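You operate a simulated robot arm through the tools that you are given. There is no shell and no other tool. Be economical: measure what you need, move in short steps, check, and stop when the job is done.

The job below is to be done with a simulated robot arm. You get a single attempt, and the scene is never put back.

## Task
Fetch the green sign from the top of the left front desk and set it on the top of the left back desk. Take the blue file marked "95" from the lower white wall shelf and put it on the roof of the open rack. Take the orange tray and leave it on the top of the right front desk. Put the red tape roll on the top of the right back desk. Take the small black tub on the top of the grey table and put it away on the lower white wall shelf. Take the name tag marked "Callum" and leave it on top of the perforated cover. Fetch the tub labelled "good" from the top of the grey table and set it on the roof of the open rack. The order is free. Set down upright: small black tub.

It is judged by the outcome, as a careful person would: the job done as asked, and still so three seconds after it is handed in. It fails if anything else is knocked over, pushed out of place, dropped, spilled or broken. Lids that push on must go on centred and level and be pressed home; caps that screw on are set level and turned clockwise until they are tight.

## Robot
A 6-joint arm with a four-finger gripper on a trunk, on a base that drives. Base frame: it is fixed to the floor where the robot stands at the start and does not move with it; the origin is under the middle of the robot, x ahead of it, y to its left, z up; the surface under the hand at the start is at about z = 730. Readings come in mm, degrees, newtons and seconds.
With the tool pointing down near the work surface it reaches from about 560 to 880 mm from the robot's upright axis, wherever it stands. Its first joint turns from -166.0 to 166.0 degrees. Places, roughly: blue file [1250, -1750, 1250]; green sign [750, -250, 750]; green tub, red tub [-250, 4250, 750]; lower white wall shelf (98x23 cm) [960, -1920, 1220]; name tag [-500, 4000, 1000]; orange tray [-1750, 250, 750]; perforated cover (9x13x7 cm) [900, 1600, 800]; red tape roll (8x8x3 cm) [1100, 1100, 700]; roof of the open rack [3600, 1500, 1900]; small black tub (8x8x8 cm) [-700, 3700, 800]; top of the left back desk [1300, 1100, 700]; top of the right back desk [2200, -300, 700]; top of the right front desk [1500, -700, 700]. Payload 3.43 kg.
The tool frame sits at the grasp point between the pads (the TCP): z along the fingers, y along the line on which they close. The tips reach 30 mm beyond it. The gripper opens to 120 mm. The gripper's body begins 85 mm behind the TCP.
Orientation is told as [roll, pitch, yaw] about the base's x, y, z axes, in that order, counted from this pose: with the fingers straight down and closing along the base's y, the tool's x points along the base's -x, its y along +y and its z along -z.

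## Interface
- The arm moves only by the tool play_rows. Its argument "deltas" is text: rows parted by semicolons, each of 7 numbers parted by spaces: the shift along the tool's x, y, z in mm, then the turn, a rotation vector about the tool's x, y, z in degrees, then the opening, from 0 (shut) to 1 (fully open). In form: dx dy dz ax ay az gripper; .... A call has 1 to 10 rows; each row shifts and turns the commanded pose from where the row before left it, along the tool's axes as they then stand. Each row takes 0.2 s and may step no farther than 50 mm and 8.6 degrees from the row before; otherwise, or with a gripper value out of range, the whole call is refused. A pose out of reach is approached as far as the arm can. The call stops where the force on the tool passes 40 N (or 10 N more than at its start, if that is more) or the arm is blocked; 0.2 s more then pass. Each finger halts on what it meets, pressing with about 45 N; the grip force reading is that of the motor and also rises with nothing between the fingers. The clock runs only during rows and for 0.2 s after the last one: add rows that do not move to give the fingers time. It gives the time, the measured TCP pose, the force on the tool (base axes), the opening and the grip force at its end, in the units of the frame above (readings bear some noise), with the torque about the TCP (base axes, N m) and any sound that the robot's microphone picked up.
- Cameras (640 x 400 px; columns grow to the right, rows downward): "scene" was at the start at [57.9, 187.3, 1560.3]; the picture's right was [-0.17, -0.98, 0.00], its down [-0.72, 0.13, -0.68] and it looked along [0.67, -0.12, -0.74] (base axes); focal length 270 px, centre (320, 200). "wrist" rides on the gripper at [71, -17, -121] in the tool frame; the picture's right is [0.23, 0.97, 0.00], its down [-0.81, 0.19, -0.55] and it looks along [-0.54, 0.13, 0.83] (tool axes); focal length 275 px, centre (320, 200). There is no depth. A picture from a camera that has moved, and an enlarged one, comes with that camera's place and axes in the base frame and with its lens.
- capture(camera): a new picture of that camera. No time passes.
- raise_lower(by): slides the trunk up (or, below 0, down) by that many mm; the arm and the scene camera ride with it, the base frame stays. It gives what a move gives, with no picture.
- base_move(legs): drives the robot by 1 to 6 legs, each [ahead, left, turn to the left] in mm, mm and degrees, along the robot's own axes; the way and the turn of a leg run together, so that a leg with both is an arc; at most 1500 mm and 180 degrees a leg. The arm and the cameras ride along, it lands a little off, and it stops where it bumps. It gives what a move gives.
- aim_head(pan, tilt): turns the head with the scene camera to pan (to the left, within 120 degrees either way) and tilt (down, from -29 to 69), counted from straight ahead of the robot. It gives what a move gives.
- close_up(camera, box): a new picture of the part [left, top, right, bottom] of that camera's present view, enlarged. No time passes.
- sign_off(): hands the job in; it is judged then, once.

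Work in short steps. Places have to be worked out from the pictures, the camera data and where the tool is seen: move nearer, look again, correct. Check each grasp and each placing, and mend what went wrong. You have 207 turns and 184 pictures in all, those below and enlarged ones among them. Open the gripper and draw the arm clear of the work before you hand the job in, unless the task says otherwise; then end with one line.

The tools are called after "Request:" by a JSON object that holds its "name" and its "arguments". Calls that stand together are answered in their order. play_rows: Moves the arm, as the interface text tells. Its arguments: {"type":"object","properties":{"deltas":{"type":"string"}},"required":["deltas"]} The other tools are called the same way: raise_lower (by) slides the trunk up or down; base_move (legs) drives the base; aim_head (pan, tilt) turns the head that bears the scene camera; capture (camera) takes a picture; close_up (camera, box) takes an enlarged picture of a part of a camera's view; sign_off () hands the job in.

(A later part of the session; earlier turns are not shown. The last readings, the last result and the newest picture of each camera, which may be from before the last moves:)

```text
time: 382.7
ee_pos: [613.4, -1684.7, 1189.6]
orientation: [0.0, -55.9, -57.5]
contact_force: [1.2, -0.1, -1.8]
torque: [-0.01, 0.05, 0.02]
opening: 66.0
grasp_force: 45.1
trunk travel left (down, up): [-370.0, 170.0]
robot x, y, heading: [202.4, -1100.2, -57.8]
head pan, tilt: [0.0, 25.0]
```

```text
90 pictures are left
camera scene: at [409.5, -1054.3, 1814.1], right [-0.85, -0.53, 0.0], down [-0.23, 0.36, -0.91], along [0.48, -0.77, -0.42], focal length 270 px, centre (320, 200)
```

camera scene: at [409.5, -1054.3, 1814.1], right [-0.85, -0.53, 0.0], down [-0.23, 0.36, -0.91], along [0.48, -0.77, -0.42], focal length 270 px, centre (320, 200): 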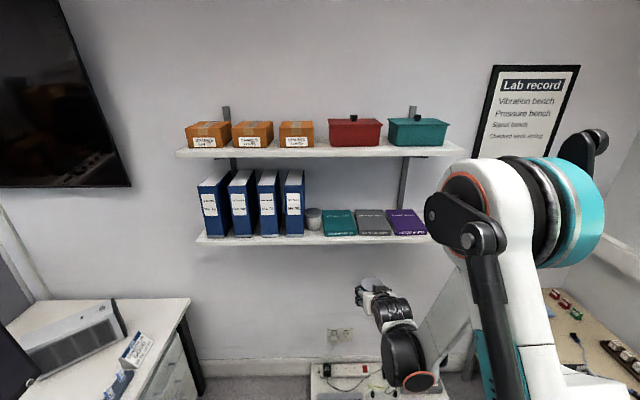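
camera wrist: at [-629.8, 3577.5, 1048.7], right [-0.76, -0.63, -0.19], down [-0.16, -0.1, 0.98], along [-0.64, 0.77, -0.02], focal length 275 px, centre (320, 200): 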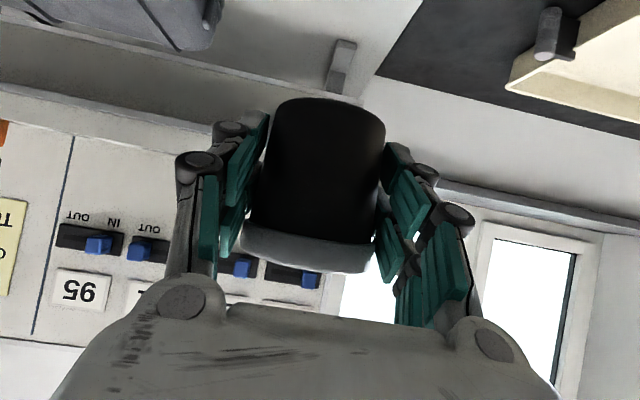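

I enlarge the shelf.

Request:
{"name": "close_up", "arguments": {"camera": "scene", "box": [180, 140, 460, 260]}}

```text
2.29 times, centred on (320, 200) of scene
camera zoom: at [409.5, -1054.3, 1814.1], right [-0.85, -0.53, 0.0], down [-0.23, 0.36, -0.91], along [0.48, -0.77, -0.42], focal length 617 px, centre (320, 200)
```

zoom: 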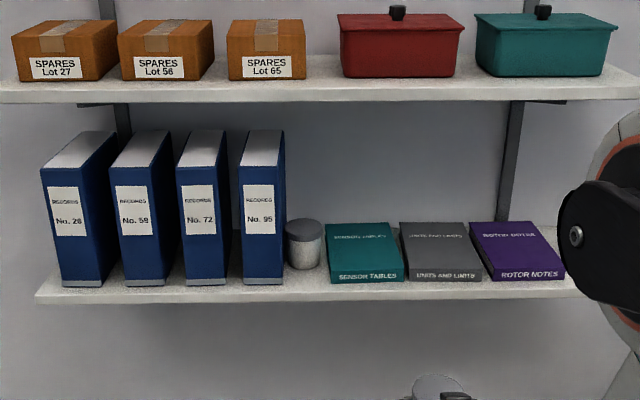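

Files 26, 58, 72, 95 stand left, a jar, then three books. I check the right end of the shelf with the wrist camera.

Request:
{"name": "capture", "arguments": {"camera": "wrist"}}

Request:
{"name": "base_move", "arguments": {"legs": [[0, 250, 0]]}}

Request:
{"name": "aim_head", "arguments": {"pan": -5, "tilt": 25}}

Request:
{"name": "capture", "arguments": {"camera": "scene"}}

```text
88 pictures are left
camera wrist: at [524.8, -1576.1, 1198.9], right [0.75, 0.63, -0.19], down [0.16, 0.1, 0.98], along [0.64, -0.77, -0.02], focal length 275 px, centre (320, 200)
```

wrist: 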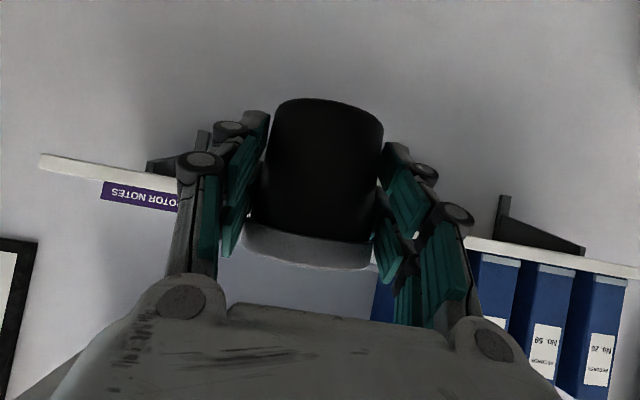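

```text
time: 384.6
ee_pos: [830.8, -1547.0, 1190.0]
orientation: [0.0, -55.8, -57.3]
contact_force: [-0.1, 0.5, -1.2]
torque: [0.01, 0.01, 0.0]
opening: 66.3
grasp_force: 44.8
trunk travel left (down, up): [-370.0, 170.0]
robot x, y, heading: [412.8, -963.7, -57.7]
head pan, tilt: [0.0, 25.0]
```

```text
time: 385.2
ee_pos: [830.5, -1546.8, 1189.7]
orientation: [0.2, -55.8, -57.4]
contact_force: [-0.1, 0.4, -0.4]
torque: [-0.01, 0.01, 0.03]
opening: 66.0
grasp_force: 45.3
trunk travel left (down, up): [-370.0, 170.0]
robot x, y, heading: [418.6, -963.9, -57.4]
head pan, tilt: [-5.0, 25.0]
```

```text
87 pictures are left
camera scene: at [616.5, -922.1, 1814.1], right [-0.89, -0.46, 0.0], down [-0.19, 0.38, -0.91], along [0.42, -0.8, -0.42], focal length 270 px, centre (320, 200)
```

scene: 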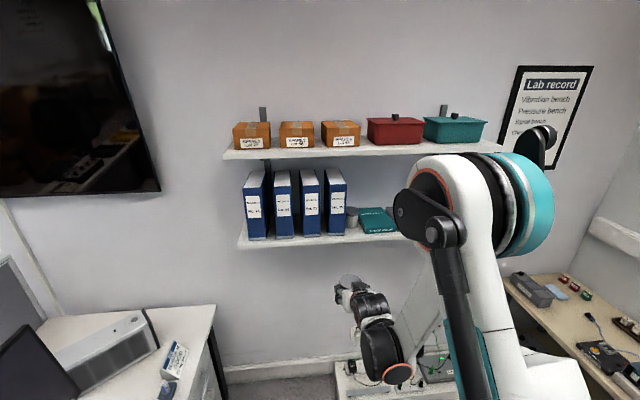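

The right end has only ~80 mm free, too tight; removing file 95 will make room. I'll park the tub upright on the right front desk meanwhile, so I look at that desk.

Request:
{"name": "aim_head", "arguments": {"pan": 70, "tilt": 45}}

Request:
{"name": "capture", "arguments": {"camera": "scene"}}

```text
time: 386.7
ee_pos: [829.4, -1546.2, 1189.7]
orientation: [0.1, -55.9, -57.3]
contact_force: [-0.4, 0.7, -1.2]
torque: [-0.01, 0.0, 0.01]
opening: 66.2
grasp_force: 44.6
trunk travel left (down, up): [-370.0, 170.0]
robot x, y, heading: [415.6, -962.4, -57.6]
head pan, tilt: [70.0, 45.0]
```

```text
86 pictures are left
camera scene: at [653.4, -823.0, 1783.6], right [0.21, -0.98, 0.0], down [-0.69, -0.15, -0.71], along [0.69, 0.15, -0.71], focal length 270 px, centre (320, 200)
```

scene: 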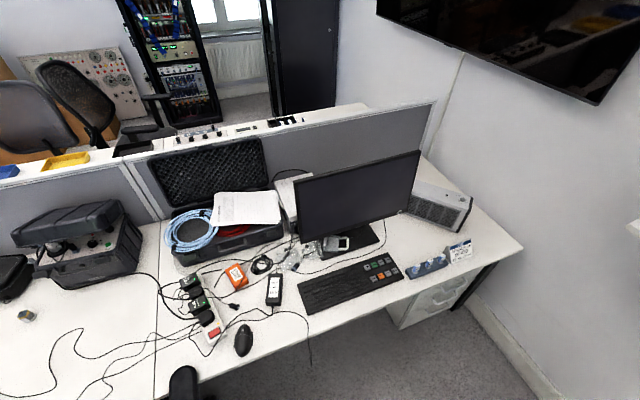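

The right end of the right front desk (near n 520, d 2030) is free. I turn towards it, move alongside and approach.

Request:
{"name": "base_move", "arguments": {"legs": [[0, 0, 57.5], [290, -470, 0]]}}

Request:
{"name": "aim_head", "arguments": {"pan": 0, "tilt": 45}}

Request:
{"name": "capture", "arguments": {"camera": "scene"}}

```text
time: 392.4
ee_pos: [1420.2, -1401.3, 1188.0]
orientation: [0.2, -55.9, 0.1]
contact_force: [0.1, -0.7, -1.9]
torque: [0.0, 0.01, 0.06]
opening: 65.9
grasp_force: 44.9
trunk travel left (down, up): [-370.0, 170.0]
robot x, y, heading: [709.2, -1441.4, 0.0]
head pan, tilt: [70.0, 45.0]
```

```text
time: 393.9
ee_pos: [1420.5, -1400.8, 1189.6]
orientation: [0.1, -55.8, 0.1]
contact_force: [0.2, -0.1, -0.9]
torque: [0.02, 0.07, 0.01]
opening: 65.8
grasp_force: 45.1
trunk travel left (down, up): [-370.0, 170.0]
robot x, y, heading: [708.0, -1434.5, 0.1]
head pan, tilt: [0.0, 45.0]
```

```text
85 pictures are left
camera scene: at [768.7, -1235.7, 1783.5], right [0.0, -1.0, 0.0], down [-0.71, 0.0, -0.71], along [0.71, 0.0, -0.71], focal length 270 px, centre (320, 200)
```

scene: 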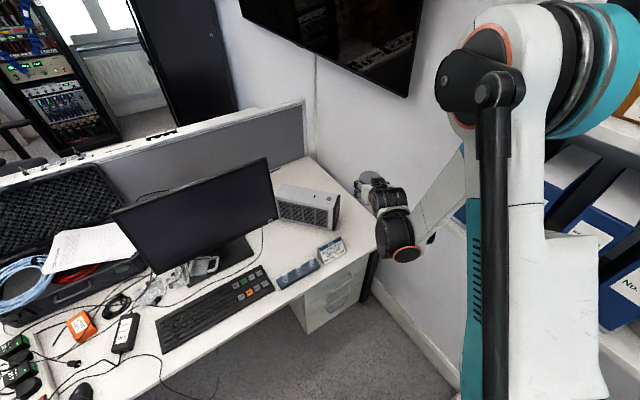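

Free spot at about (1560, -1440). I extend over it, then lower with the trunk.

Request:
{"name": "play_rows", "arguments": {"deltas": "-24.5 -13 36 0 0 0 0.3; -24.5 -13 36 0 0 0 0.3; -24.5 -13 36 0 0 0 0.3; 0 0 0 0 0 0 0.3"}}

Request:
{"name": "raise_lower", "arguments": {"by": -340}}

Request:
{"name": "capture", "arguments": {"camera": "wrist"}}

Request:
{"name": "capture", "arguments": {"camera": "scene"}}

```text
time: 394.9
ee_pos: [1551.0, -1439.7, 1190.9]
orientation: [0.1, -55.8, 0.0]
contact_force: [-0.6, -0.1, -0.3]
torque: [-0.01, 0.04, 0.01]
opening: 65.7
grasp_force: 45.4
trunk travel left (down, up): [-370.0, 170.0]
robot x, y, heading: [705.3, -1437.8, -0.3]
head pan, tilt: [0.0, 45.0]
```

```text
time: 398.2
ee_pos: [1551.1, -1437.8, 849.2]
orientation: [0.2, -55.8, 0.1]
contact_force: [0.2, -0.1, -2.0]
torque: [0.0, 0.0, -0.01]
opening: 65.7
grasp_force: 45.2
trunk travel left (down, up): [-30.0, 510.0]
robot x, y, heading: [706.9, -1437.2, -0.2]
head pan, tilt: [0.0, 45.0]
```

```text
84 pictures are left
camera wrist: at [1411.0, -1457.5, 858.9], right [-0.13, 0.97, -0.19], down [0.0, 0.19, 0.98], along [0.99, 0.13, -0.02], focal length 275 px, centre (320, 200)
```

wrist: 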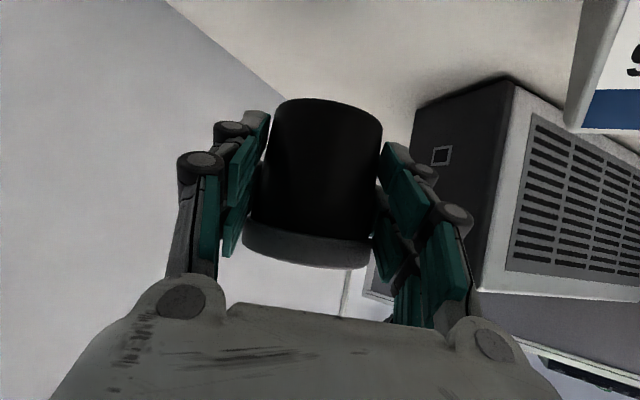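

```text
83 pictures are left
camera scene: at [768.6, -1235.8, 1443.6], right [0.0, -1.0, 0.0], down [-0.71, 0.0, -0.71], along [0.71, 0.0, -0.71], focal length 270 px, centre (320, 200)
```

scene: 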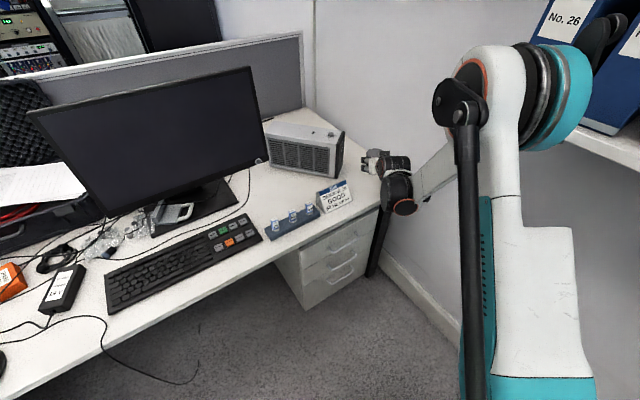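

Clear on both sides. I lower the rest of the way to contact.

Request:
{"name": "raise_lower", "arguments": {"by": -25}}

Request:
{"name": "play_rows", "arguments": {"deltas": "16.6 0 11.2 0 0 0 0.3; 12.4 0 8.4 0 0 0 0.3; 4 0 2.8 0 0 0 0.3; 2 0 1.4 0 0 0 0.3; 1.7 0 1.1 0 0 0 0.3; 0 0 0 0 0 0 0.3"}}

```text
time: 398.9
ee_pos: [1551.0, -1438.7, 825.0]
orientation: [0.1, -55.9, 0.1]
contact_force: [0.5, -0.4, -1.6]
torque: [-0.02, 0.01, -0.01]
opening: 65.7
grasp_force: 44.7
trunk travel left (down, up): [-5.0, 535.0]
robot x, y, heading: [709.1, -1435.7, 0.2]
head pan, tilt: [0.0, 45.0]
```

```text
time: 400.3
ee_pos: [1550.5, -1439.3, 781.1]
orientation: [0.1, -55.9, 0.1]
contact_force: [0.3, 0.0, -2.0]
torque: [0.02, 0.04, 0.04]
opening: 65.5
grasp_force: 45.1
trunk travel left (down, up): [-5.0, 535.0]
robot x, y, heading: [710.0, -1434.2, -0.3]
head pan, tilt: [0.0, 45.0]
```

Request:
{"name": "play_rows", "arguments": {"deltas": "1.7 0 1.1 0 0 0 0.3; 1.7 0 1.1 0 0 0 0.3; 1.2 0 0.8 0 0 0 0.3; 0 0 0 0 0 0 0.3"}}

```text
time: 401.3
ee_pos: [1550.4, -1438.4, 774.3]
orientation: [0.1, -55.7, 0.1]
contact_force: [0.0, -0.1, -1.3]
torque: [0.03, 0.01, 0.0]
opening: 65.4
grasp_force: 45.1
trunk travel left (down, up): [-5.0, 535.0]
robot x, y, heading: [703.5, -1436.4, -0.0]
head pan, tilt: [0.0, 45.0]
```

No contact yet; I go on in small steps.

Request:
{"name": "play_rows", "arguments": {"deltas": "1.7 0 1.1 0 0 0 0.3; 1.7 0 1.1 0 0 0 0.3; 1.7 0 1.1 0 0 0 0.3; 1.7 0 1.1 0 0 0 0.3; 0 0 0 0 0 0 0.3"}}

Request:
{"name": "capture", "arguments": {"camera": "wrist"}}

```text
time: 402.5
ee_pos: [1548.5, -1439.2, 769.3]
orientation: [0.1, -56.3, 0.1]
contact_force: [3.0, -2.1, 37.7]
torque: [0.06, -0.88, -0.1]
opening: 65.8
grasp_force: 44.8
trunk travel left (down, up): [-5.0, 535.0]
robot x, y, heading: [707.6, -1436.9, 0.1]
head pan, tilt: [0.0, 45.0]
```

```text
82 pictures are left
camera wrist: at [1409.1, -1457.7, 778.8], right [-0.13, 0.97, -0.19], down [-0.01, 0.19, 0.98], along [0.99, 0.13, -0.02], focal length 275 px, centre (320, 200)
```

wrist: 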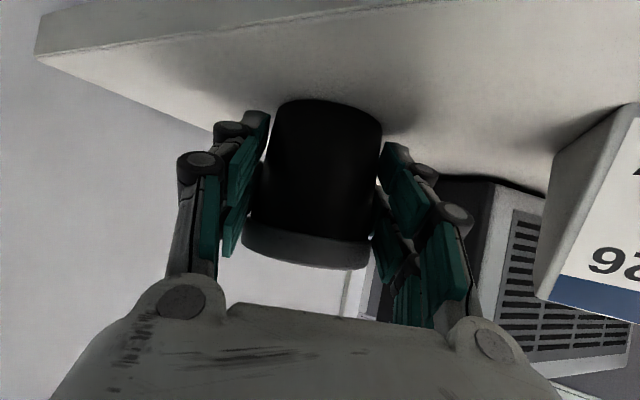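

The tub stands on the desk. I ease up 2 mm, open wide and withdraw backwards.

Request:
{"name": "play_rows", "arguments": {"deltas": "-2 0 -1.4 0 0 0 0.3; 0 0 0 0 0 0 0.65; 0 0 0 0 0 0 0.85; 0 0 0 0 0 0 0.9; 0 0 -25 0 0 0 0.9; 0 0 -40 0 0 0 0.9; 0 0 -40 0 0 0 0.9; 0 0 -40 0 0 0 0.9; 0 0 0 0 0 0 0.9"}}

Request:
{"name": "capture", "arguments": {"camera": "wrist"}}

```text
time: 404.5
ee_pos: [1430.2, -1439.7, 850.8]
orientation: [0.2, -56.0, 0.1]
contact_force: [-0.8, -0.5, -0.1]
torque: [-0.02, 0.02, -0.03]
opening: 108.0
grasp_force: 0.0
trunk travel left (down, up): [-5.0, 535.0]
robot x, y, heading: [707.3, -1433.2, -0.3]
head pan, tilt: [0.0, 45.0]
```

```text
81 pictures are left
camera wrist: at [1290.5, -1458.1, 860.1], right [-0.13, 0.97, -0.19], down [0.0, 0.19, 0.98], along [0.99, 0.13, -0.02], focal length 275 px, centre (320, 200)
```

wrist: 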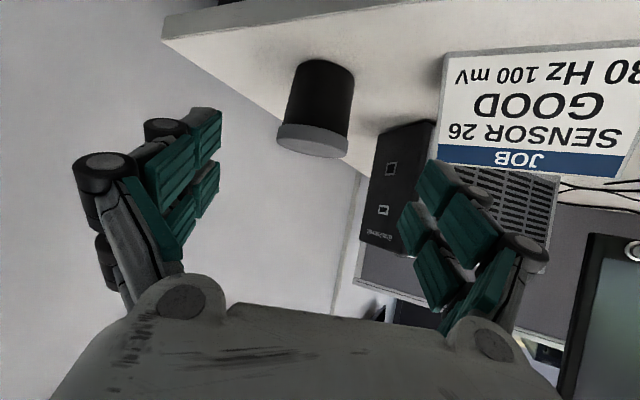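

The tub stands safely. Now file 95: I raise the trunk, back away, and turn to face the shelf.

Request:
{"name": "raise_lower", "arguments": {"by": 480}}

Request:
{"name": "base_move", "arguments": {"legs": [[-260, 400, 0], [0, 0, -57.7]]}}

Request:
{"name": "aim_head", "arguments": {"pan": 0, "tilt": 25}}

Request:
{"name": "close_up", "arguments": {"camera": "scene", "box": [120, 100, 520, 350]}}

Request:
{"name": "capture", "arguments": {"camera": "wrist"}}

```text
refused: 480 is not a number from -400 to 400
```

```text
time: 409.9
ee_pos: [832.3, -1649.0, 850.1]
orientation: [0.1, -55.8, -57.6]
contact_force: [0.2, 0.0, 0.6]
torque: [-0.02, 0.02, -0.02]
opening: 107.8
grasp_force: 0.0
trunk travel left (down, up): [-5.0, 535.0]
robot x, y, heading: [447.5, -1036.4, -57.9]
head pan, tilt: [0.0, 45.0]
```

```text
time: 410.7
ee_pos: [831.4, -1649.1, 850.1]
orientation: [0.2, -55.9, -57.5]
contact_force: [-0.4, -0.3, 0.5]
torque: [0.01, -0.01, -0.02]
opening: 107.8
grasp_force: 0.2
trunk travel left (down, up): [-5.0, 535.0]
robot x, y, heading: [448.8, -1035.5, -58.1]
head pan, tilt: [0.0, 25.0]
```

```text
1.60 times, centred on (320, 225) of scene
camera zoom: at [654.8, -990.3, 1449.1], right [-0.85, -0.53, 0.0], down [-0.23, 0.36, -0.91], along [0.48, -0.77, -0.42], focal length 432 px, centre (320, 160)
```

zoom: 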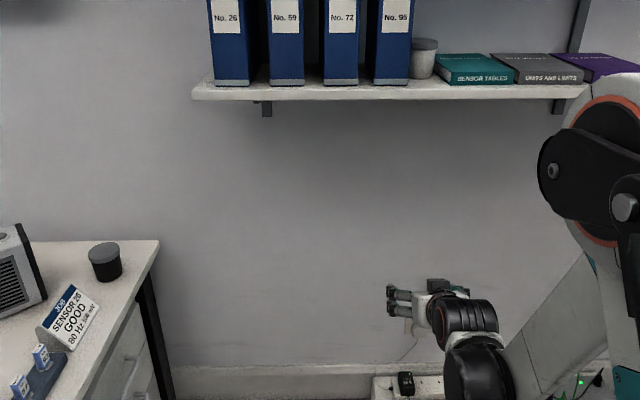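

```text
79 pictures are left
camera wrist: at [742.6, -1542.1, 859.7], right [0.75, 0.63, -0.19], down [0.16, 0.1, 0.98], along [0.64, -0.77, -0.02], focal length 275 px, centre (320, 200)
```

wrist: 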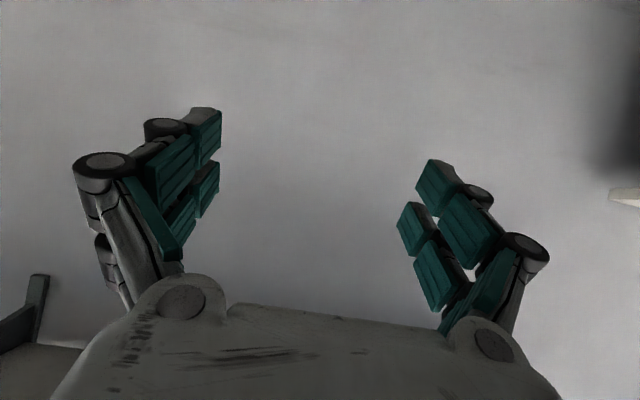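

The trunk raise was refused (limit 400), so I do it in two steps here, in front of the shelf, and look with the wrist camera.

Request:
{"name": "raise_lower", "arguments": {"by": 400}}

Request:
{"name": "raise_lower", "arguments": {"by": 115}}

Request:
{"name": "play_rows", "arguments": {"deltas": "0 0 0 0 -8 0 0.9; 0 0 0 0 -8 0 0.9; 0 0 0 0 0 0 0.9"}}

Request:
{"name": "capture", "arguments": {"camera": "wrist"}}

```text
time: 414.5
ee_pos: [832.2, -1649.4, 1249.4]
orientation: [0.1, -55.7, -57.5]
contact_force: [0.3, -0.6, 0.1]
torque: [0.03, 0.01, 0.03]
opening: 107.9
grasp_force: 0.0
trunk travel left (down, up): [-405.0, 135.0]
robot x, y, heading: [444.9, -1036.8, -57.9]
head pan, tilt: [0.0, 25.0]
```

```text
time: 416.0
ee_pos: [832.1, -1649.8, 1365.7]
orientation: [0.0, -55.9, -57.5]
contact_force: [-0.6, -0.9, -0.4]
torque: [0.04, 0.01, 0.02]
opening: 108.1
grasp_force: 0.1
trunk travel left (down, up): [-520.0, 20.0]
robot x, y, heading: [449.6, -1035.2, -57.9]
head pan, tilt: [0.0, 25.0]
```

```text
time: 416.8
ee_pos: [840.0, -1662.5, 1382.4]
orientation: [0.2, -71.9, -57.5]
contact_force: [0.2, -0.1, 0.3]
torque: [-0.04, -0.05, 0.03]
opening: 108.0
grasp_force: 0.0
out of reach, approached as far as the arm can: row 2
trunk travel left (down, up): [-520.0, 20.0]
robot x, y, heading: [446.7, -1039.4, -57.7]
head pan, tilt: [0.0, 25.0]
```

```text
78 pictures are left
camera wrist: at [752.2, -1557.5, 1352.2], right [0.78, 0.58, -0.22], down [0.01, 0.33, 0.94], along [0.62, -0.74, 0.25], focal length 275 px, centre (320, 200)
```

wrist: 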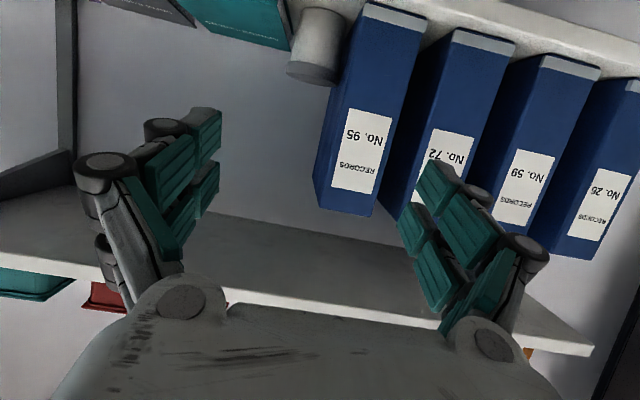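

File 95 is clear. I shift the base left and slightly forward to line up (n≈-110) and narrow the opening to 86 mm.

Request:
{"name": "base_move", "arguments": {"legs": [[40, 59, 0]]}}

Request:
{"name": "play_rows", "arguments": {"deltas": "0 0 20 0 0 0 0.72; 0 0 20 0 0 0 0.72; 0 0 0 0 0 0 0.72"}}

Request:
{"name": "capture", "arguments": {"camera": "wrist"}}

```text
time: 417.8
ee_pos: [913.2, -1665.6, 1381.2]
orientation: [0.0, -71.7, -57.4]
contact_force: [0.3, 0.3, -0.1]
torque: [0.0, 0.01, -0.08]
opening: 107.9
grasp_force: 0.1
trunk travel left (down, up): [-520.0, 20.0]
robot x, y, heading: [517.4, -1037.9, -57.6]
head pan, tilt: [0.0, 25.0]
```

```text
time: 418.6
ee_pos: [933.0, -1698.1, 1369.6]
orientation: [0.2, -71.8, -57.6]
contact_force: [0.1, 0.9, -0.7]
torque: [0.0, -0.01, -0.06]
opening: 86.5
grasp_force: 0.0
trunk travel left (down, up): [-520.0, 20.0]
robot x, y, heading: [516.2, -1039.5, -57.6]
head pan, tilt: [0.0, 25.0]
```

```text
77 pictures are left
camera wrist: at [844.9, -1592.7, 1340.1], right [0.78, 0.58, -0.22], down [0.02, 0.33, 0.94], along [0.62, -0.74, 0.25], focal length 275 px, centre (320, 200)
```

wrist: 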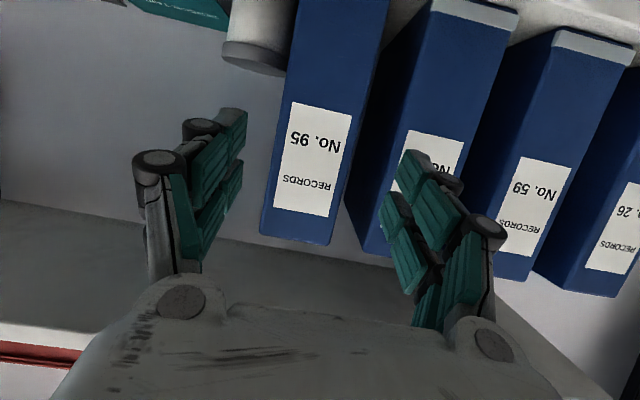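

Centred on the file. I move in 100 mm horizontally and check the gaps.

Request:
{"name": "play_rows", "arguments": {"deltas": "-12.2 0 31 0 0 0 0.72; -12.2 0 31 0 0 0 0.72; -12.2 0 31 0 0 0 0.72; 0 0 0 0 0 0 0.72"}}

Request:
{"name": "capture", "arguments": {"camera": "wrist"}}

Request:
{"name": "close_up", "arguments": {"camera": "scene", "box": [200, 160, 420, 300]}}

```text
time: 419.6
ee_pos: [985.6, -1781.4, 1375.5]
orientation: [0.2, -71.8, -57.8]
contact_force: [-0.4, -0.3, -0.2]
torque: [0.02, 0.0, 0.0]
opening: 86.4
grasp_force: 0.0
trunk travel left (down, up): [-520.0, 20.0]
robot x, y, heading: [519.6, -1039.3, -57.9]
head pan, tilt: [0.0, 25.0]
```

```text
76 pictures are left
camera wrist: at [898.1, -1676.0, 1346.2], right [0.78, 0.58, -0.22], down [0.01, 0.33, 0.94], along [0.62, -0.74, 0.25], focal length 275 px, centre (320, 200)
```

wrist: 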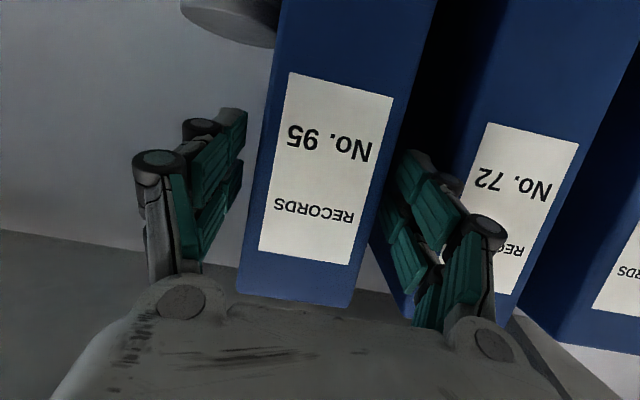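

```text
2.86 times, centred on (310, 230) of scene
camera zoom: at [725.9, -991.5, 1964.2], right [-0.85, -0.53, 0.0], down [-0.22, 0.36, -0.91], along [0.48, -0.77, -0.42], focal length 771 px, centre (349, 114)
```

zoom: 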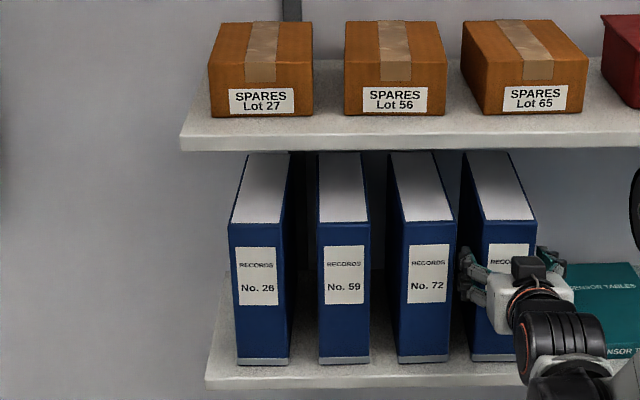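

The fingers are entering on both sides with clearance. I go in 65 mm more and close.

Request:
{"name": "play_rows", "arguments": {"deltas": "-5 0 15.5 0 0 0 0.72; -5 0 15.5 0 0 0 0.72; -5 0 15.5 0 0 0 0.72; -5 0 15.5 0 0 0 0.72; 0 0 0 0 0 0 0.6; 0 0 0 0 0 0 0.4; 0 0 0 0 0 0 0.3; 0 0 0 0 0 0 0.3"}}

Request:
{"name": "capture", "arguments": {"camera": "wrist"}}

```text
time: 421.4
ee_pos: [1019.9, -1836.2, 1376.0]
orientation: [0.2, -71.8, -57.6]
contact_force: [0.1, 0.5, 3.7]
torque: [-0.67, -0.41, -0.06]
opening: 75.7
grasp_force: 45.0
trunk travel left (down, up): [-520.0, 20.0]
robot x, y, heading: [521.1, -1044.0, -57.8]
head pan, tilt: [0.0, 25.0]
```

```text
74 pictures are left
camera wrist: at [933.1, -1731.2, 1345.4], right [0.78, 0.58, -0.22], down [0.01, 0.33, 0.94], along [0.62, -0.74, 0.25], focal length 275 px, centre (320, 200)
```

wrist: 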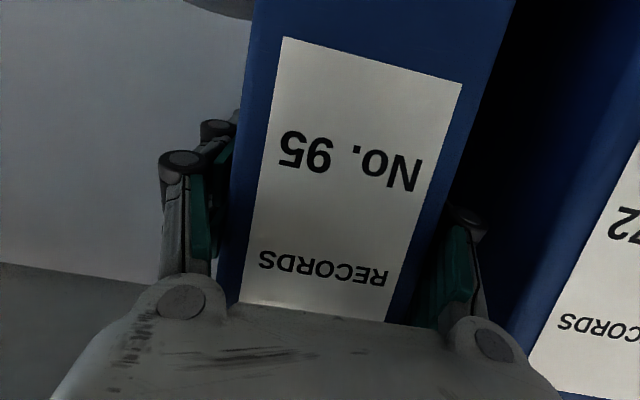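

Gripped (75.7 mm). I lift 15 mm and see whether it stays level.

Request:
{"name": "play_rows", "arguments": {"deltas": "-4.8 0 -1.5 0 0 0 0.3; -4.8 0 -1.5 0 0 0 0.3; -5.7 0 -1.9 0 0 0 0.3; 0 0 0 0 0 0 0.3; 0 0 0 0 0 0 0.3"}}

Request:
{"name": "close_up", "arguments": {"camera": "scene", "box": [200, 160, 420, 300]}}

```text
time: 422.6
ee_pos: [1021.8, -1836.4, 1389.5]
orientation: [0.2, -71.7, -57.7]
contact_force: [0.3, -0.4, -5.8]
torque: [0.15, 0.1, 0.01]
opening: 75.7
grasp_force: 45.0
trunk travel left (down, up): [-520.0, 20.0]
robot x, y, heading: [519.6, -1037.8, -57.8]
head pan, tilt: [0.0, 25.0]
```

```text
2.86 times, centred on (310, 230) of scene
camera zoom: at [727.3, -993.7, 1964.1], right [-0.85, -0.53, 0.0], down [-0.23, 0.36, -0.91], along [0.48, -0.77, -0.42], focal length 771 px, centre (349, 114)
```

zoom: 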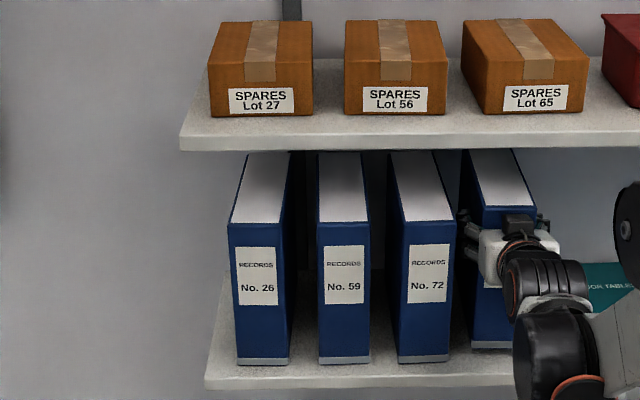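

The file lifted level. I back straight out of the shelf, retract the arm somewhat, and slide over to the middle of the aisle.

Request:
{"name": "base_move", "arguments": {"legs": [[-230, 0, 0]]}}

Request:
{"name": "play_rows", "arguments": {"deltas": "14 0 -43 0 0 0 0.3; 14 0 -43 0 0 0 0.3; 14 0 -43 0 0 0 0.3; 14 0 -43 0 0 0 0.3; 0 0 0 0 0 0 0.3"}}

Request:
{"name": "base_move", "arguments": {"legs": [[-100, -390, 0]]}}

Request:
{"name": "aim_head", "arguments": {"pan": 0, "tilt": 30}}

Request:
{"name": "capture", "arguments": {"camera": "scene"}}

```text
time: 424.4
ee_pos: [897.9, -1640.6, 1391.2]
orientation: [0.2, -71.7, -57.7]
contact_force: [-0.9, 0.2, -5.4]
torque: [0.21, 0.12, -0.01]
opening: 74.8
grasp_force: 45.0
trunk travel left (down, up): [-520.0, 20.0]
robot x, y, heading: [395.2, -843.5, -57.7]
head pan, tilt: [0.0, 25.0]
```

```text
time: 425.6
ee_pos: [802.0, -1487.6, 1391.2]
orientation: [0.2, -71.6, -57.5]
contact_force: [-0.3, -0.1, -6.2]
torque: [0.17, 0.1, -0.04]
opening: 74.8
grasp_force: 44.9
trunk travel left (down, up): [-520.0, 20.0]
robot x, y, heading: [394.3, -841.8, -58.1]
head pan, tilt: [0.0, 25.0]
```

```text
time: 428.1
ee_pos: [416.0, -1610.7, 1391.2]
orientation: [0.2, -71.8, -57.8]
contact_force: [-0.3, 0.1, -6.1]
torque: [0.19, 0.12, 0.02]
opening: 73.6
grasp_force: 44.7
trunk travel left (down, up): [-520.0, 20.0]
robot x, y, heading: [12.0, -967.5, -57.9]
head pan, tilt: [0.0, 25.0]
```

```text
time: 428.7
ee_pos: [417.9, -1609.8, 1390.9]
orientation: [0.1, -71.7, -57.5]
contact_force: [0.0, 0.2, -5.8]
torque: [0.2, 0.15, 0.01]
opening: 74.0
grasp_force: 45.3
trunk travel left (down, up): [-520.0, 20.0]
robot x, y, heading: [11.7, -969.1, -57.8]
head pan, tilt: [0.0, 30.0]
```

```text
72 pictures are left
camera scene: at [219.4, -919.2, 1956.1], right [-0.85, -0.53, 0.0], down [-0.27, 0.42, -0.87], along [0.46, -0.73, -0.5], focal length 270 px, centre (320, 200)
```

scene: 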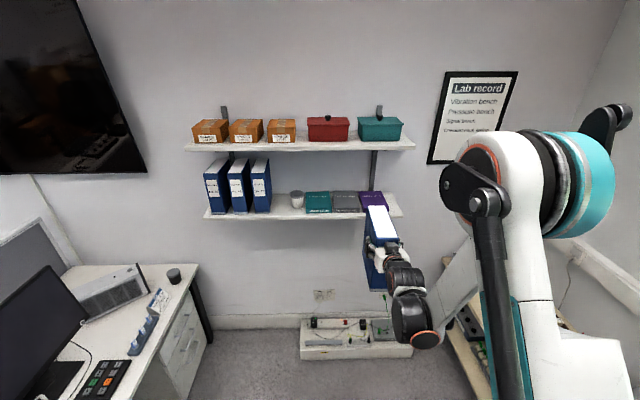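

The file is held upright and nothing else moved. I drive backwards along the aisle and around the left end.

Request:
{"name": "base_move", "arguments": {"legs": [[-1200, 30, 0], [-1200, 50, 0], [0, 0, 90], [1000, 0, 0], [1020, 0, 0]]}}

Request:
{"name": "capture", "arguments": {"camera": "wrist"}}

```text
time: 453.9
ee_pos: [1165.0, 2560.8, 1389.9]
orientation: [0.2, -71.6, 31.8]
contact_force: [0.3, 0.3, -5.7]
torque: [-0.15, 0.19, -0.01]
opening: 68.3
grasp_force: 45.3
trunk travel left (down, up): [-520.0, 20.0]
robot x, y, heading: [517.4, 2157.9, 31.7]
head pan, tilt: [0.0, 30.0]
```

```text
71 pictures are left
camera wrist: at [1058.1, 2472.5, 1362.1], right [-0.58, 0.79, -0.22], down [-0.33, 0.02, 0.94], along [0.75, 0.62, 0.25], focal length 275 px, centre (320, 200)
```

wrist: 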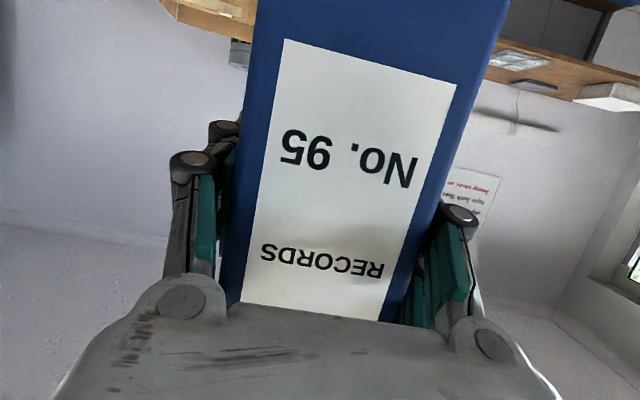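

The file is still firmly held. I continue into the back aisle to the rack.

Request:
{"name": "base_move", "arguments": {"legs": [[0, 0, -90], [300, 1000, 0], [350, 350, 0], [500, 75, 0], [600, 125, 0], [80, 0, 0]]}}

Request:
{"name": "raise_lower", "arguments": {"by": 19}}

Request:
{"name": "play_rows", "arguments": {"deltas": "-40 0 -28 0 0 0 0.3; -40 0 -28 0 0 0 0.3; -40 0 -28 0 0 0 0.3; -40 0 -28 0 0 0 0.3; -40 0 -28 0 0 0 0.3; -40 0 -28 0 0 0 0.3; -40 0 -28 0 0 0 0.3; 0 0 0 0 0 0 0.3"}}

Request:
{"name": "capture", "arguments": {"camera": "wrist"}}

```text
time: 471.9
ee_pos: [3215.5, 794.3, 1391.2]
orientation: [0.2, -71.7, -57.5]
contact_force: [0.0, 0.0, -6.7]
torque: [0.2, 0.13, 0.02]
opening: 67.9
grasp_force: 44.9
trunk travel left (down, up): [-520.0, 20.0]
robot x, y, heading: [2811.3, 1438.0, -57.8]
head pan, tilt: [0.0, 30.0]
```

```text
time: 472.6
ee_pos: [3215.4, 796.4, 1410.9]
orientation: [0.2, -71.7, -57.5]
contact_force: [-0.8, -0.6, -6.3]
torque: [0.17, 0.17, 0.04]
opening: 67.6
grasp_force: 44.7
trunk travel left (down, up): [-539.0, 1.0]
robot x, y, heading: [2811.3, 1439.4, -57.3]
head pan, tilt: [0.0, 30.0]
```

```text
time: 474.4
ee_pos: [3161.9, 875.9, 1737.0]
orientation: [0.3, -71.6, -57.5]
contact_force: [-0.1, -0.3, -5.9]
torque: [0.18, 0.13, 0.02]
opening: 67.8
grasp_force: 44.7
trunk travel left (down, up): [-539.0, 1.0]
robot x, y, heading: [2809.4, 1438.0, -57.7]
head pan, tilt: [0.0, 30.0]
```

```text
70 pictures are left
camera wrist: at [3073.8, 981.5, 1708.4], right [0.78, 0.59, -0.22], down [0.02, 0.33, 0.94], along [0.63, -0.74, 0.25], focal length 275 px, centre (320, 200)
```

wrist: 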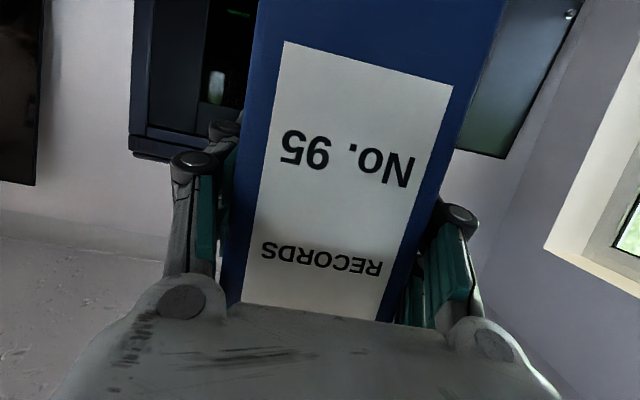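

Still firm. I raise it to above roof level.

Request:
{"name": "play_rows", "arguments": {"deltas": "-40.8 0 -22.3 0 0 0 0.3; -40.8 0 -22.3 0 0 0 0.3; -40.8 0 -22.3 0 0 0 0.3; -40.8 0 -22.3 0 0 0 0.3; -40.8 0 -22.3 0 0 0 0.3; -40.8 0 -22.3 0 0 0 0.3; -40.8 0 -22.3 0 0 0 0.3; 0 0 0 0 0 0 0.3"}}

Request:
{"name": "aim_head", "arguments": {"pan": 0, "tilt": 0}}

Request:
{"name": "capture", "arguments": {"camera": "scene"}}

```text
time: 476.2
ee_pos: [3129.4, 926.8, 2056.7]
orientation: [0.2, -71.7, -57.5]
contact_force: [0.3, 0.1, -6.6]
torque: [0.22, 0.13, 0.01]
opening: 67.7
grasp_force: 44.8
trunk travel left (down, up): [-539.0, 1.0]
robot x, y, heading: [2810.2, 1437.7, -57.4]
head pan, tilt: [0.0, 30.0]
```

```text
time: 477.1
ee_pos: [3130.8, 928.5, 2056.8]
orientation: [0.2, -71.7, -57.5]
contact_force: [-0.2, 0.0, -5.4]
torque: [0.25, 0.15, 0.02]
opening: 67.7
grasp_force: 45.0
trunk travel left (down, up): [-539.0, 1.0]
robot x, y, heading: [2806.8, 1435.0, -57.4]
head pan, tilt: [0.0, 0.0]
```

```text
69 pictures are left
camera scene: at [3015.0, 1487.1, 2023.4], right [-0.84, -0.54, 0.0], down [0.0, 0.0, -1.0], along [0.54, -0.84, 0.0], focal length 270 px, centre (320, 200)
```

scene: 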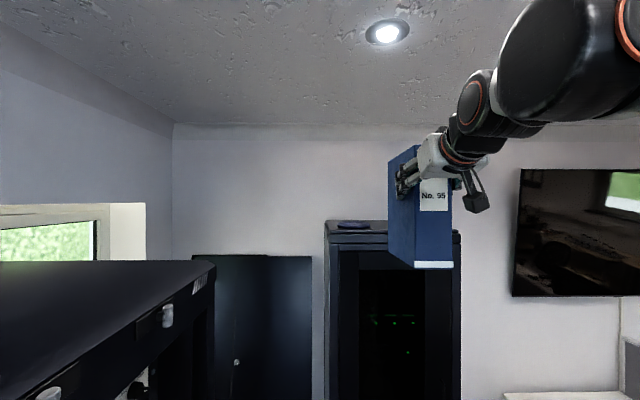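

The file bottom is at about z 1900, some 30 mm above the roof. I drive forward and turn to face the rack.

Request:
{"name": "base_move", "arguments": {"legs": [[500, 0, 0], [0, 0, 90]]}}

Request:
{"name": "aim_head", "arguments": {"pan": 0, "tilt": 15}}

Request:
{"name": "capture", "arguments": {"camera": "scene"}}

Request:
{"name": "capture", "arguments": {"camera": "wrist"}}

```text
time: 483.9
ee_pos: [3588.0, 1338.0, 2056.6]
orientation: [0.2, -71.6, 32.5]
contact_force: [-1.1, 0.2, -6.1]
torque: [-0.09, 0.22, -0.01]
opening: 67.7
grasp_force: 45.4
trunk travel left (down, up): [-539.0, 1.0]
robot x, y, heading: [3076.3, 1020.7, 32.3]
head pan, tilt: [0.0, 0.0]
```

```text
time: 484.6
ee_pos: [3588.0, 1338.2, 2057.5]
orientation: [0.3, -71.7, 32.5]
contact_force: [-1.4, -0.7, -6.0]
torque: [-0.12, 0.21, 0.02]
opening: 67.5
grasp_force: 45.1
trunk travel left (down, up): [-539.0, 1.0]
robot x, y, heading: [3078.6, 1016.4, 32.4]
head pan, tilt: [0.0, 15.0]
```

```text
68 pictures are left
camera scene: at [3031.1, 1226.6, 1999.4], right [0.53, -0.85, 0.0], down [-0.22, -0.14, -0.97], along [0.82, 0.52, -0.26], focal length 270 px, centre (320, 200)
```

scene: 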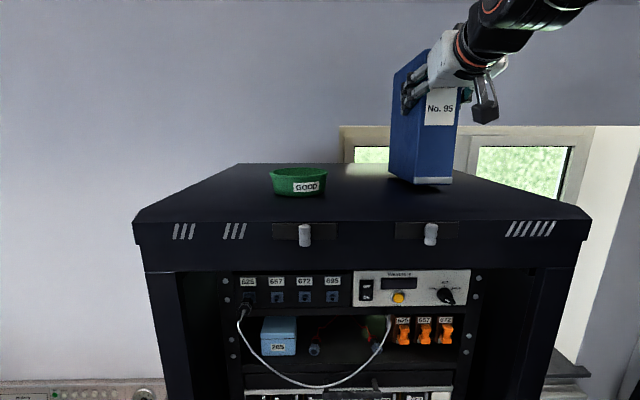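

```text
67 pictures are left
camera wrist: at [3482.3, 1249.0, 2027.6], right [-0.59, 0.78, -0.22], down [-0.33, 0.01, 0.94], along [0.74, 0.63, 0.25], focal length 275 px, centre (320, 200)
```

wrist: 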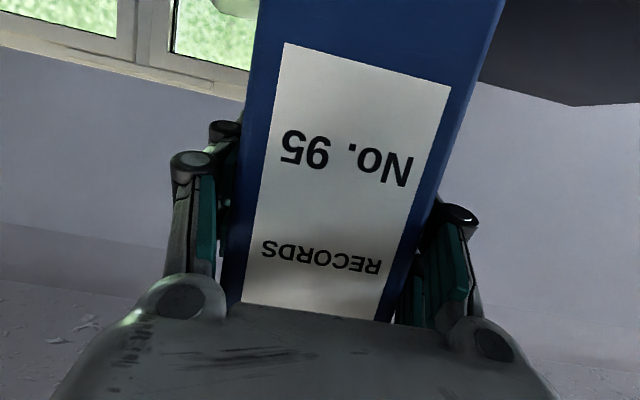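

Well over the roof, clear of the tub. I lower to contact.

Request:
{"name": "play_rows", "arguments": {"deltas": "9.5 0 3.1 0 0 0 0.3; 7.6 0 2.5 0 0 0 0.3; 3.8 0 1.2 0 0 0 0.3; 1.9 0 0.6 0 0 0 0.3; 1.9 0 0.6 0 0 0 0.3; 0 0 0 0 0 0 0.3"}}

Request:
{"name": "play_rows", "arguments": {"deltas": "1.9 0 0.6 0 0 0 0.3; 1.9 0 0.6 0 0 0 0.3; 0 0 0 0 0 0 0.3"}}

```text
time: 485.6
ee_pos: [3583.9, 1336.7, 2036.2]
orientation: [0.2, -72.2, 32.4]
contact_force: [-3.7, -2.3, 12.7]
torque: [-0.27, 0.06, -0.01]
opening: 67.6
grasp_force: 45.1
trunk travel left (down, up): [-539.0, 1.0]
robot x, y, heading: [3075.6, 1019.8, 32.1]
head pan, tilt: [0.0, 15.0]
stopped in row 4: the force on the tool passed its limit at 42 N (the readings are from after the stop); the commanded pose is now the measured one
```

```text
time: 486.1
ee_pos: [3585.9, 1335.8, 2036.6]
orientation: [0.2, -72.6, 32.5]
contact_force: [-3.6, -1.3, 13.5]
torque: [-0.33, 0.25, 0.02]
opening: 67.8
grasp_force: 44.8
trunk travel left (down, up): [-539.0, 1.0]
robot x, y, heading: [3071.9, 1018.2, 32.4]
head pan, tilt: [0.0, 15.0]
stopped in row 2: the force on the tool passed its limit at 43 N (the readings are from after the stop); the commanded pose is now the measured one
```

Contact. I check that the file stands flat.

Request:
{"name": "close_up", "arguments": {"camera": "scene", "box": [240, 60, 560, 240]}}

```text
2.00 times, centred on (400, 150) of scene
camera zoom: at [3028.4, 1225.0, 1999.3], right [0.53, -0.85, 0.0], down [-0.22, -0.14, -0.97], along [0.82, 0.52, -0.26], focal length 540 px, centre (160, 300)
```

zoom: 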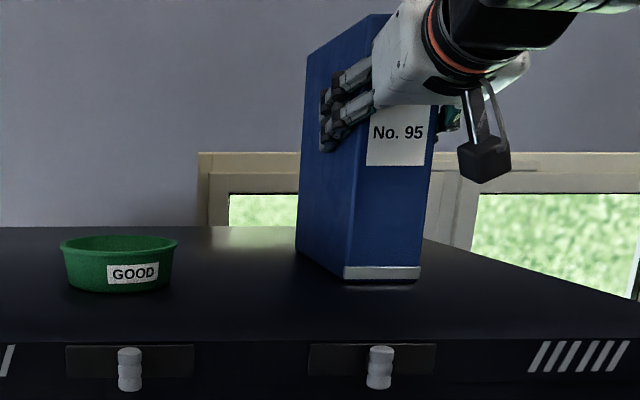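

It stands on the roof. I release gently and withdraw horizontally.

Request:
{"name": "play_rows", "arguments": {"deltas": "0 0 0 0 0 0 0.56; 0 0 0 0 0 0 0.62; 0 0 0 0 0 0 0.72; 0 0 0 0 0 0 0.78; 0 0 0 0 0 0 0.78"}}

Request:
{"name": "close_up", "arguments": {"camera": "scene", "box": [240, 60, 560, 240]}}

Request:
{"name": "capture", "arguments": {"camera": "wrist"}}

```text
time: 487.3
ee_pos: [3589.0, 1338.4, 2033.9]
orientation: [0.3, -72.3, 32.4]
contact_force: [-0.5, -0.3, 0.3]
torque: [0.01, -0.02, -0.01]
opening: 93.4
grasp_force: 0.1
trunk travel left (down, up): [-539.0, 1.0]
robot x, y, heading: [3073.6, 1015.4, 32.4]
head pan, tilt: [0.0, 15.0]
```

```text
2.00 times, centred on (400, 150) of scene
camera zoom: at [3030.7, 1226.4, 1999.4], right [0.53, -0.85, 0.0], down [-0.22, -0.14, -0.97], along [0.82, 0.52, -0.26], focal length 540 px, centre (160, 300)
```

zoom: 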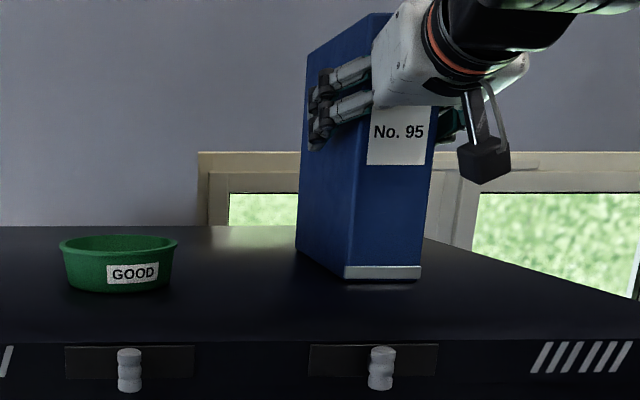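

```text
64 pictures are left
camera wrist: at [3482.6, 1249.5, 2004.3], right [-0.58, 0.78, -0.22], down [-0.34, 0.01, 0.94], along [0.74, 0.62, 0.26], focal length 275 px, centre (320, 200)
```

wrist: 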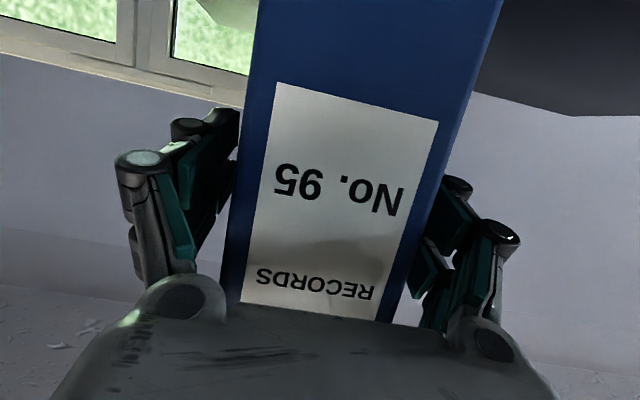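

The file stands on its own. I back straight off with the base, then turn along the aisle and lower the arm.

Request:
{"name": "base_move", "arguments": {"legs": [[-200, 0, 0]]}}

Request:
{"name": "capture", "arguments": {"camera": "scene"}}

Request:
{"name": "base_move", "arguments": {"legs": [[0, 0, -90], [-400, 180, 0]]}}

Request:
{"name": "raise_lower", "arguments": {"by": -380}}

Request:
{"name": "play_rows", "arguments": {"deltas": "38 0 16 0 0 0 0.9; 38 0 16 0 0 0 0.9; 38 0 16 0 0 0 0.9; 38 0 20 0 0 0 0.9; 38 0 20 0 0 0 0.9; 38 0 20 0 0 0 0.9; 38 0 25 0 0 0 0.9; 38 0 25 0 0 0 0.9; 38 0 25 0 0 0 0.9; 0 0 0 0 0 0 0.9"}}

```text
time: 488.9
ee_pos: [3416.5, 1230.7, 2035.7]
orientation: [0.1, -72.4, 32.5]
contact_force: [-0.6, -0.1, 0.3]
torque: [-0.02, 0.0, -0.07]
opening: 93.5
grasp_force: 0.1
trunk travel left (down, up): [-539.0, 1.0]
robot x, y, heading: [2904.7, 910.4, 32.2]
head pan, tilt: [0.0, 15.0]
```

```text
63 pictures are left
camera scene: at [2859.1, 1117.8, 1999.4], right [0.54, -0.84, 0.0], down [-0.22, -0.14, -0.97], along [0.82, 0.52, -0.26], focal length 270 px, centre (320, 200)
```

scene: 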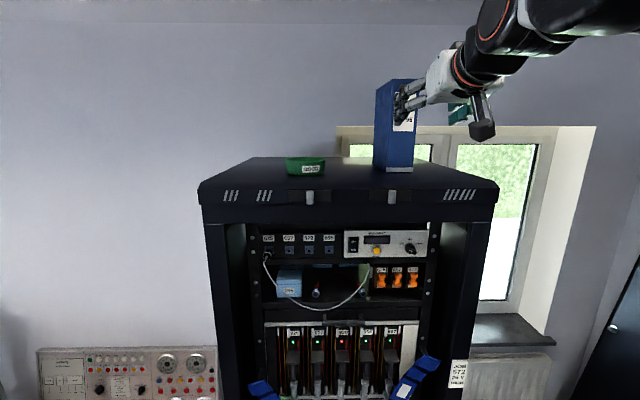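

```text
time: 495.5
ee_pos: [3163.9, 829.7, 2035.4]
orientation: [0.2, -72.4, -58.3]
contact_force: [-0.5, 0.5, 1.4]
torque: [-0.05, 0.02, -0.04]
opening: 93.5
grasp_force: 0.1
trunk travel left (down, up): [-539.0, 1.0]
robot x, y, heading: [2850.3, 1343.1, -58.8]
head pan, tilt: [0.0, 15.0]
```

```text
time: 499.1
ee_pos: [3163.6, 827.7, 1655.1]
orientation: [0.2, -72.3, -58.4]
contact_force: [-0.1, -0.6, 0.1]
torque: [-0.02, 0.02, 0.0]
opening: 93.7
grasp_force: 0.0
trunk travel left (down, up): [-159.0, 381.0]
robot x, y, heading: [2854.7, 1345.5, -58.6]
head pan, tilt: [0.0, 15.0]
```

```text
time: 501.3
ee_pos: [3202.3, 767.1, 1273.6]
orientation: [0.1, -72.3, -58.4]
contact_force: [0.6, 0.6, 0.5]
torque: [0.01, -0.02, 0.01]
opening: 108.1
grasp_force: 0.1
trunk travel left (down, up): [-159.0, 381.0]
robot x, y, heading: [2850.0, 1349.0, -58.7]
head pan, tilt: [0.0, 15.0]
```

File and tub are both on the roof. Now back to the small black tub: I drive around to the right front desk.

Request:
{"name": "base_move", "arguments": {"legs": [[-160, 0, 0], [-600, -125, 0], [-500, -75, 0], [-350, -350, 0], [-300, -1000, 0], [0, -1000, 0]]}}

Request:
{"name": "base_move", "arguments": {"legs": [[0, -1000, 0], [1300, -60, 0], [1250, 0, 0], [50, 320, 0], [0, 0, 58]]}}

Request:
{"name": "aim_head", "arguments": {"pan": 0, "tilt": 40}}

Request:
{"name": "capture", "arguments": {"camera": "scene"}}

```text
time: 520.6
ee_pos: [43.7, 1063.5, 1274.3]
orientation: [0.3, -72.3, -57.8]
contact_force: [-0.2, 0.1, 1.2]
torque: [-0.02, -0.01, 0.03]
opening: 108.0
grasp_force: 0.0
trunk travel left (down, up): [-159.0, 381.0]
robot x, y, heading: [-315.5, 1634.0, -57.5]
head pan, tilt: [0.0, 15.0]
```

```text
time: 542.2
ee_pos: [1153.8, -929.5, 1273.6]
orientation: [0.2, -72.4, 1.4]
contact_force: [-0.8, -0.4, -0.6]
torque: [-0.01, 0.02, -0.03]
opening: 107.9
grasp_force: 0.1
trunk travel left (down, up): [-159.0, 381.0]
robot x, y, heading: [474.8, -946.9, 1.7]
head pan, tilt: [0.0, 15.0]
```

```text
time: 543.1
ee_pos: [1154.4, -928.9, 1273.3]
orientation: [0.3, -72.4, 1.3]
contact_force: [-0.4, 0.0, 1.1]
torque: [-0.01, -0.03, 0.0]
opening: 107.7
grasp_force: 0.0
trunk travel left (down, up): [-159.0, 381.0]
robot x, y, heading: [476.2, -942.9, 1.3]
head pan, tilt: [0.0, 40.0]
```

```text
62 pictures are left
camera scene: at [538.2, -740.3, 1579.9], right [0.02, -1.0, 0.0], down [-0.64, -0.01, -0.77], along [0.77, 0.02, -0.64], focal length 270 px, centre (320, 200)
```

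scene: 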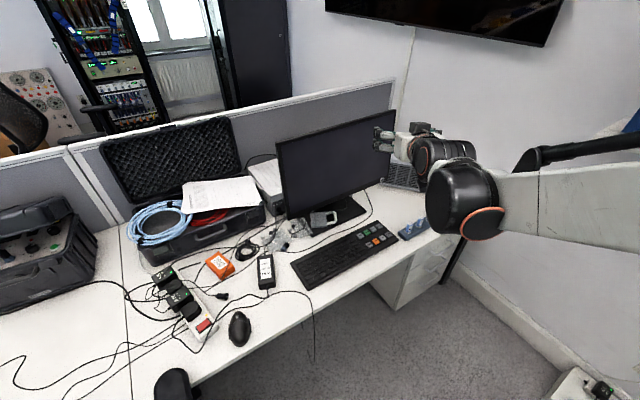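

I move to the same stance as before in front of the parked tub, set the tilt to 56° and lower the trunk.

Request:
{"name": "base_move", "arguments": {"legs": [[220, -497, -1.3]]}}

Request:
{"name": "play_rows", "arguments": {"deltas": "0 0 0 0 8.2 0 0.9; 0 0 0 0 8.2 0 0.9; 0 0 0 0 0 0 0.9"}}

Request:
{"name": "raise_lower", "arguments": {"by": -140}}

Request:
{"name": "capture", "arguments": {"camera": "wrist"}}

```text
time: 546.3
ee_pos: [1379.5, -1440.3, 1274.0]
orientation: [0.2, -72.3, 0.2]
contact_force: [0.0, -0.1, -0.7]
torque: [-0.01, -0.01, 0.04]
opening: 107.8
grasp_force: 0.1
trunk travel left (down, up): [-159.0, 381.0]
robot x, y, heading: [704.2, -1439.4, 0.1]
head pan, tilt: [0.0, 40.0]
```

```text
time: 547.1
ee_pos: [1378.3, -1440.3, 1272.6]
orientation: [0.0, -55.9, 0.3]
contact_force: [0.6, 0.0, -0.8]
torque: [0.02, -0.02, -0.04]
opening: 108.1
grasp_force: 0.0
trunk travel left (down, up): [-159.0, 381.0]
robot x, y, heading: [701.7, -1437.9, 0.1]
head pan, tilt: [0.0, 40.0]
```

```text
time: 548.7
ee_pos: [1379.0, -1440.1, 1133.1]
orientation: [0.2, -56.0, 0.3]
contact_force: [-0.6, -0.2, -0.1]
torque: [-0.02, 0.0, -0.01]
opening: 107.8
grasp_force: 0.0
trunk travel left (down, up): [-19.0, 521.0]
robot x, y, heading: [703.6, -1439.9, -0.1]
head pan, tilt: [0.0, 40.0]
```

```text
61 pictures are left
camera wrist: at [1239.1, -1458.7, 1142.7], right [-0.14, 0.97, -0.19], down [-0.01, 0.19, 0.98], along [0.99, 0.13, -0.02], focal length 275 px, centre (320, 200)
```

wrist: 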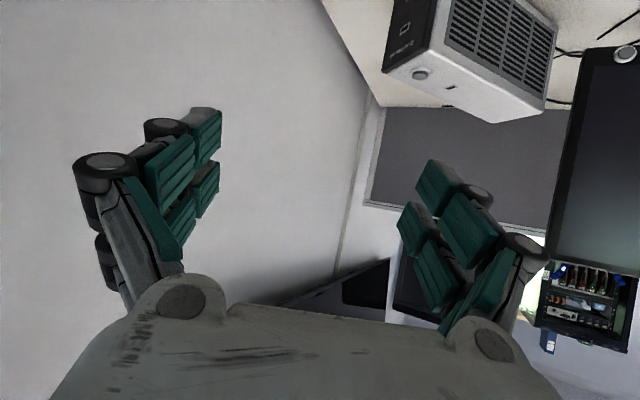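

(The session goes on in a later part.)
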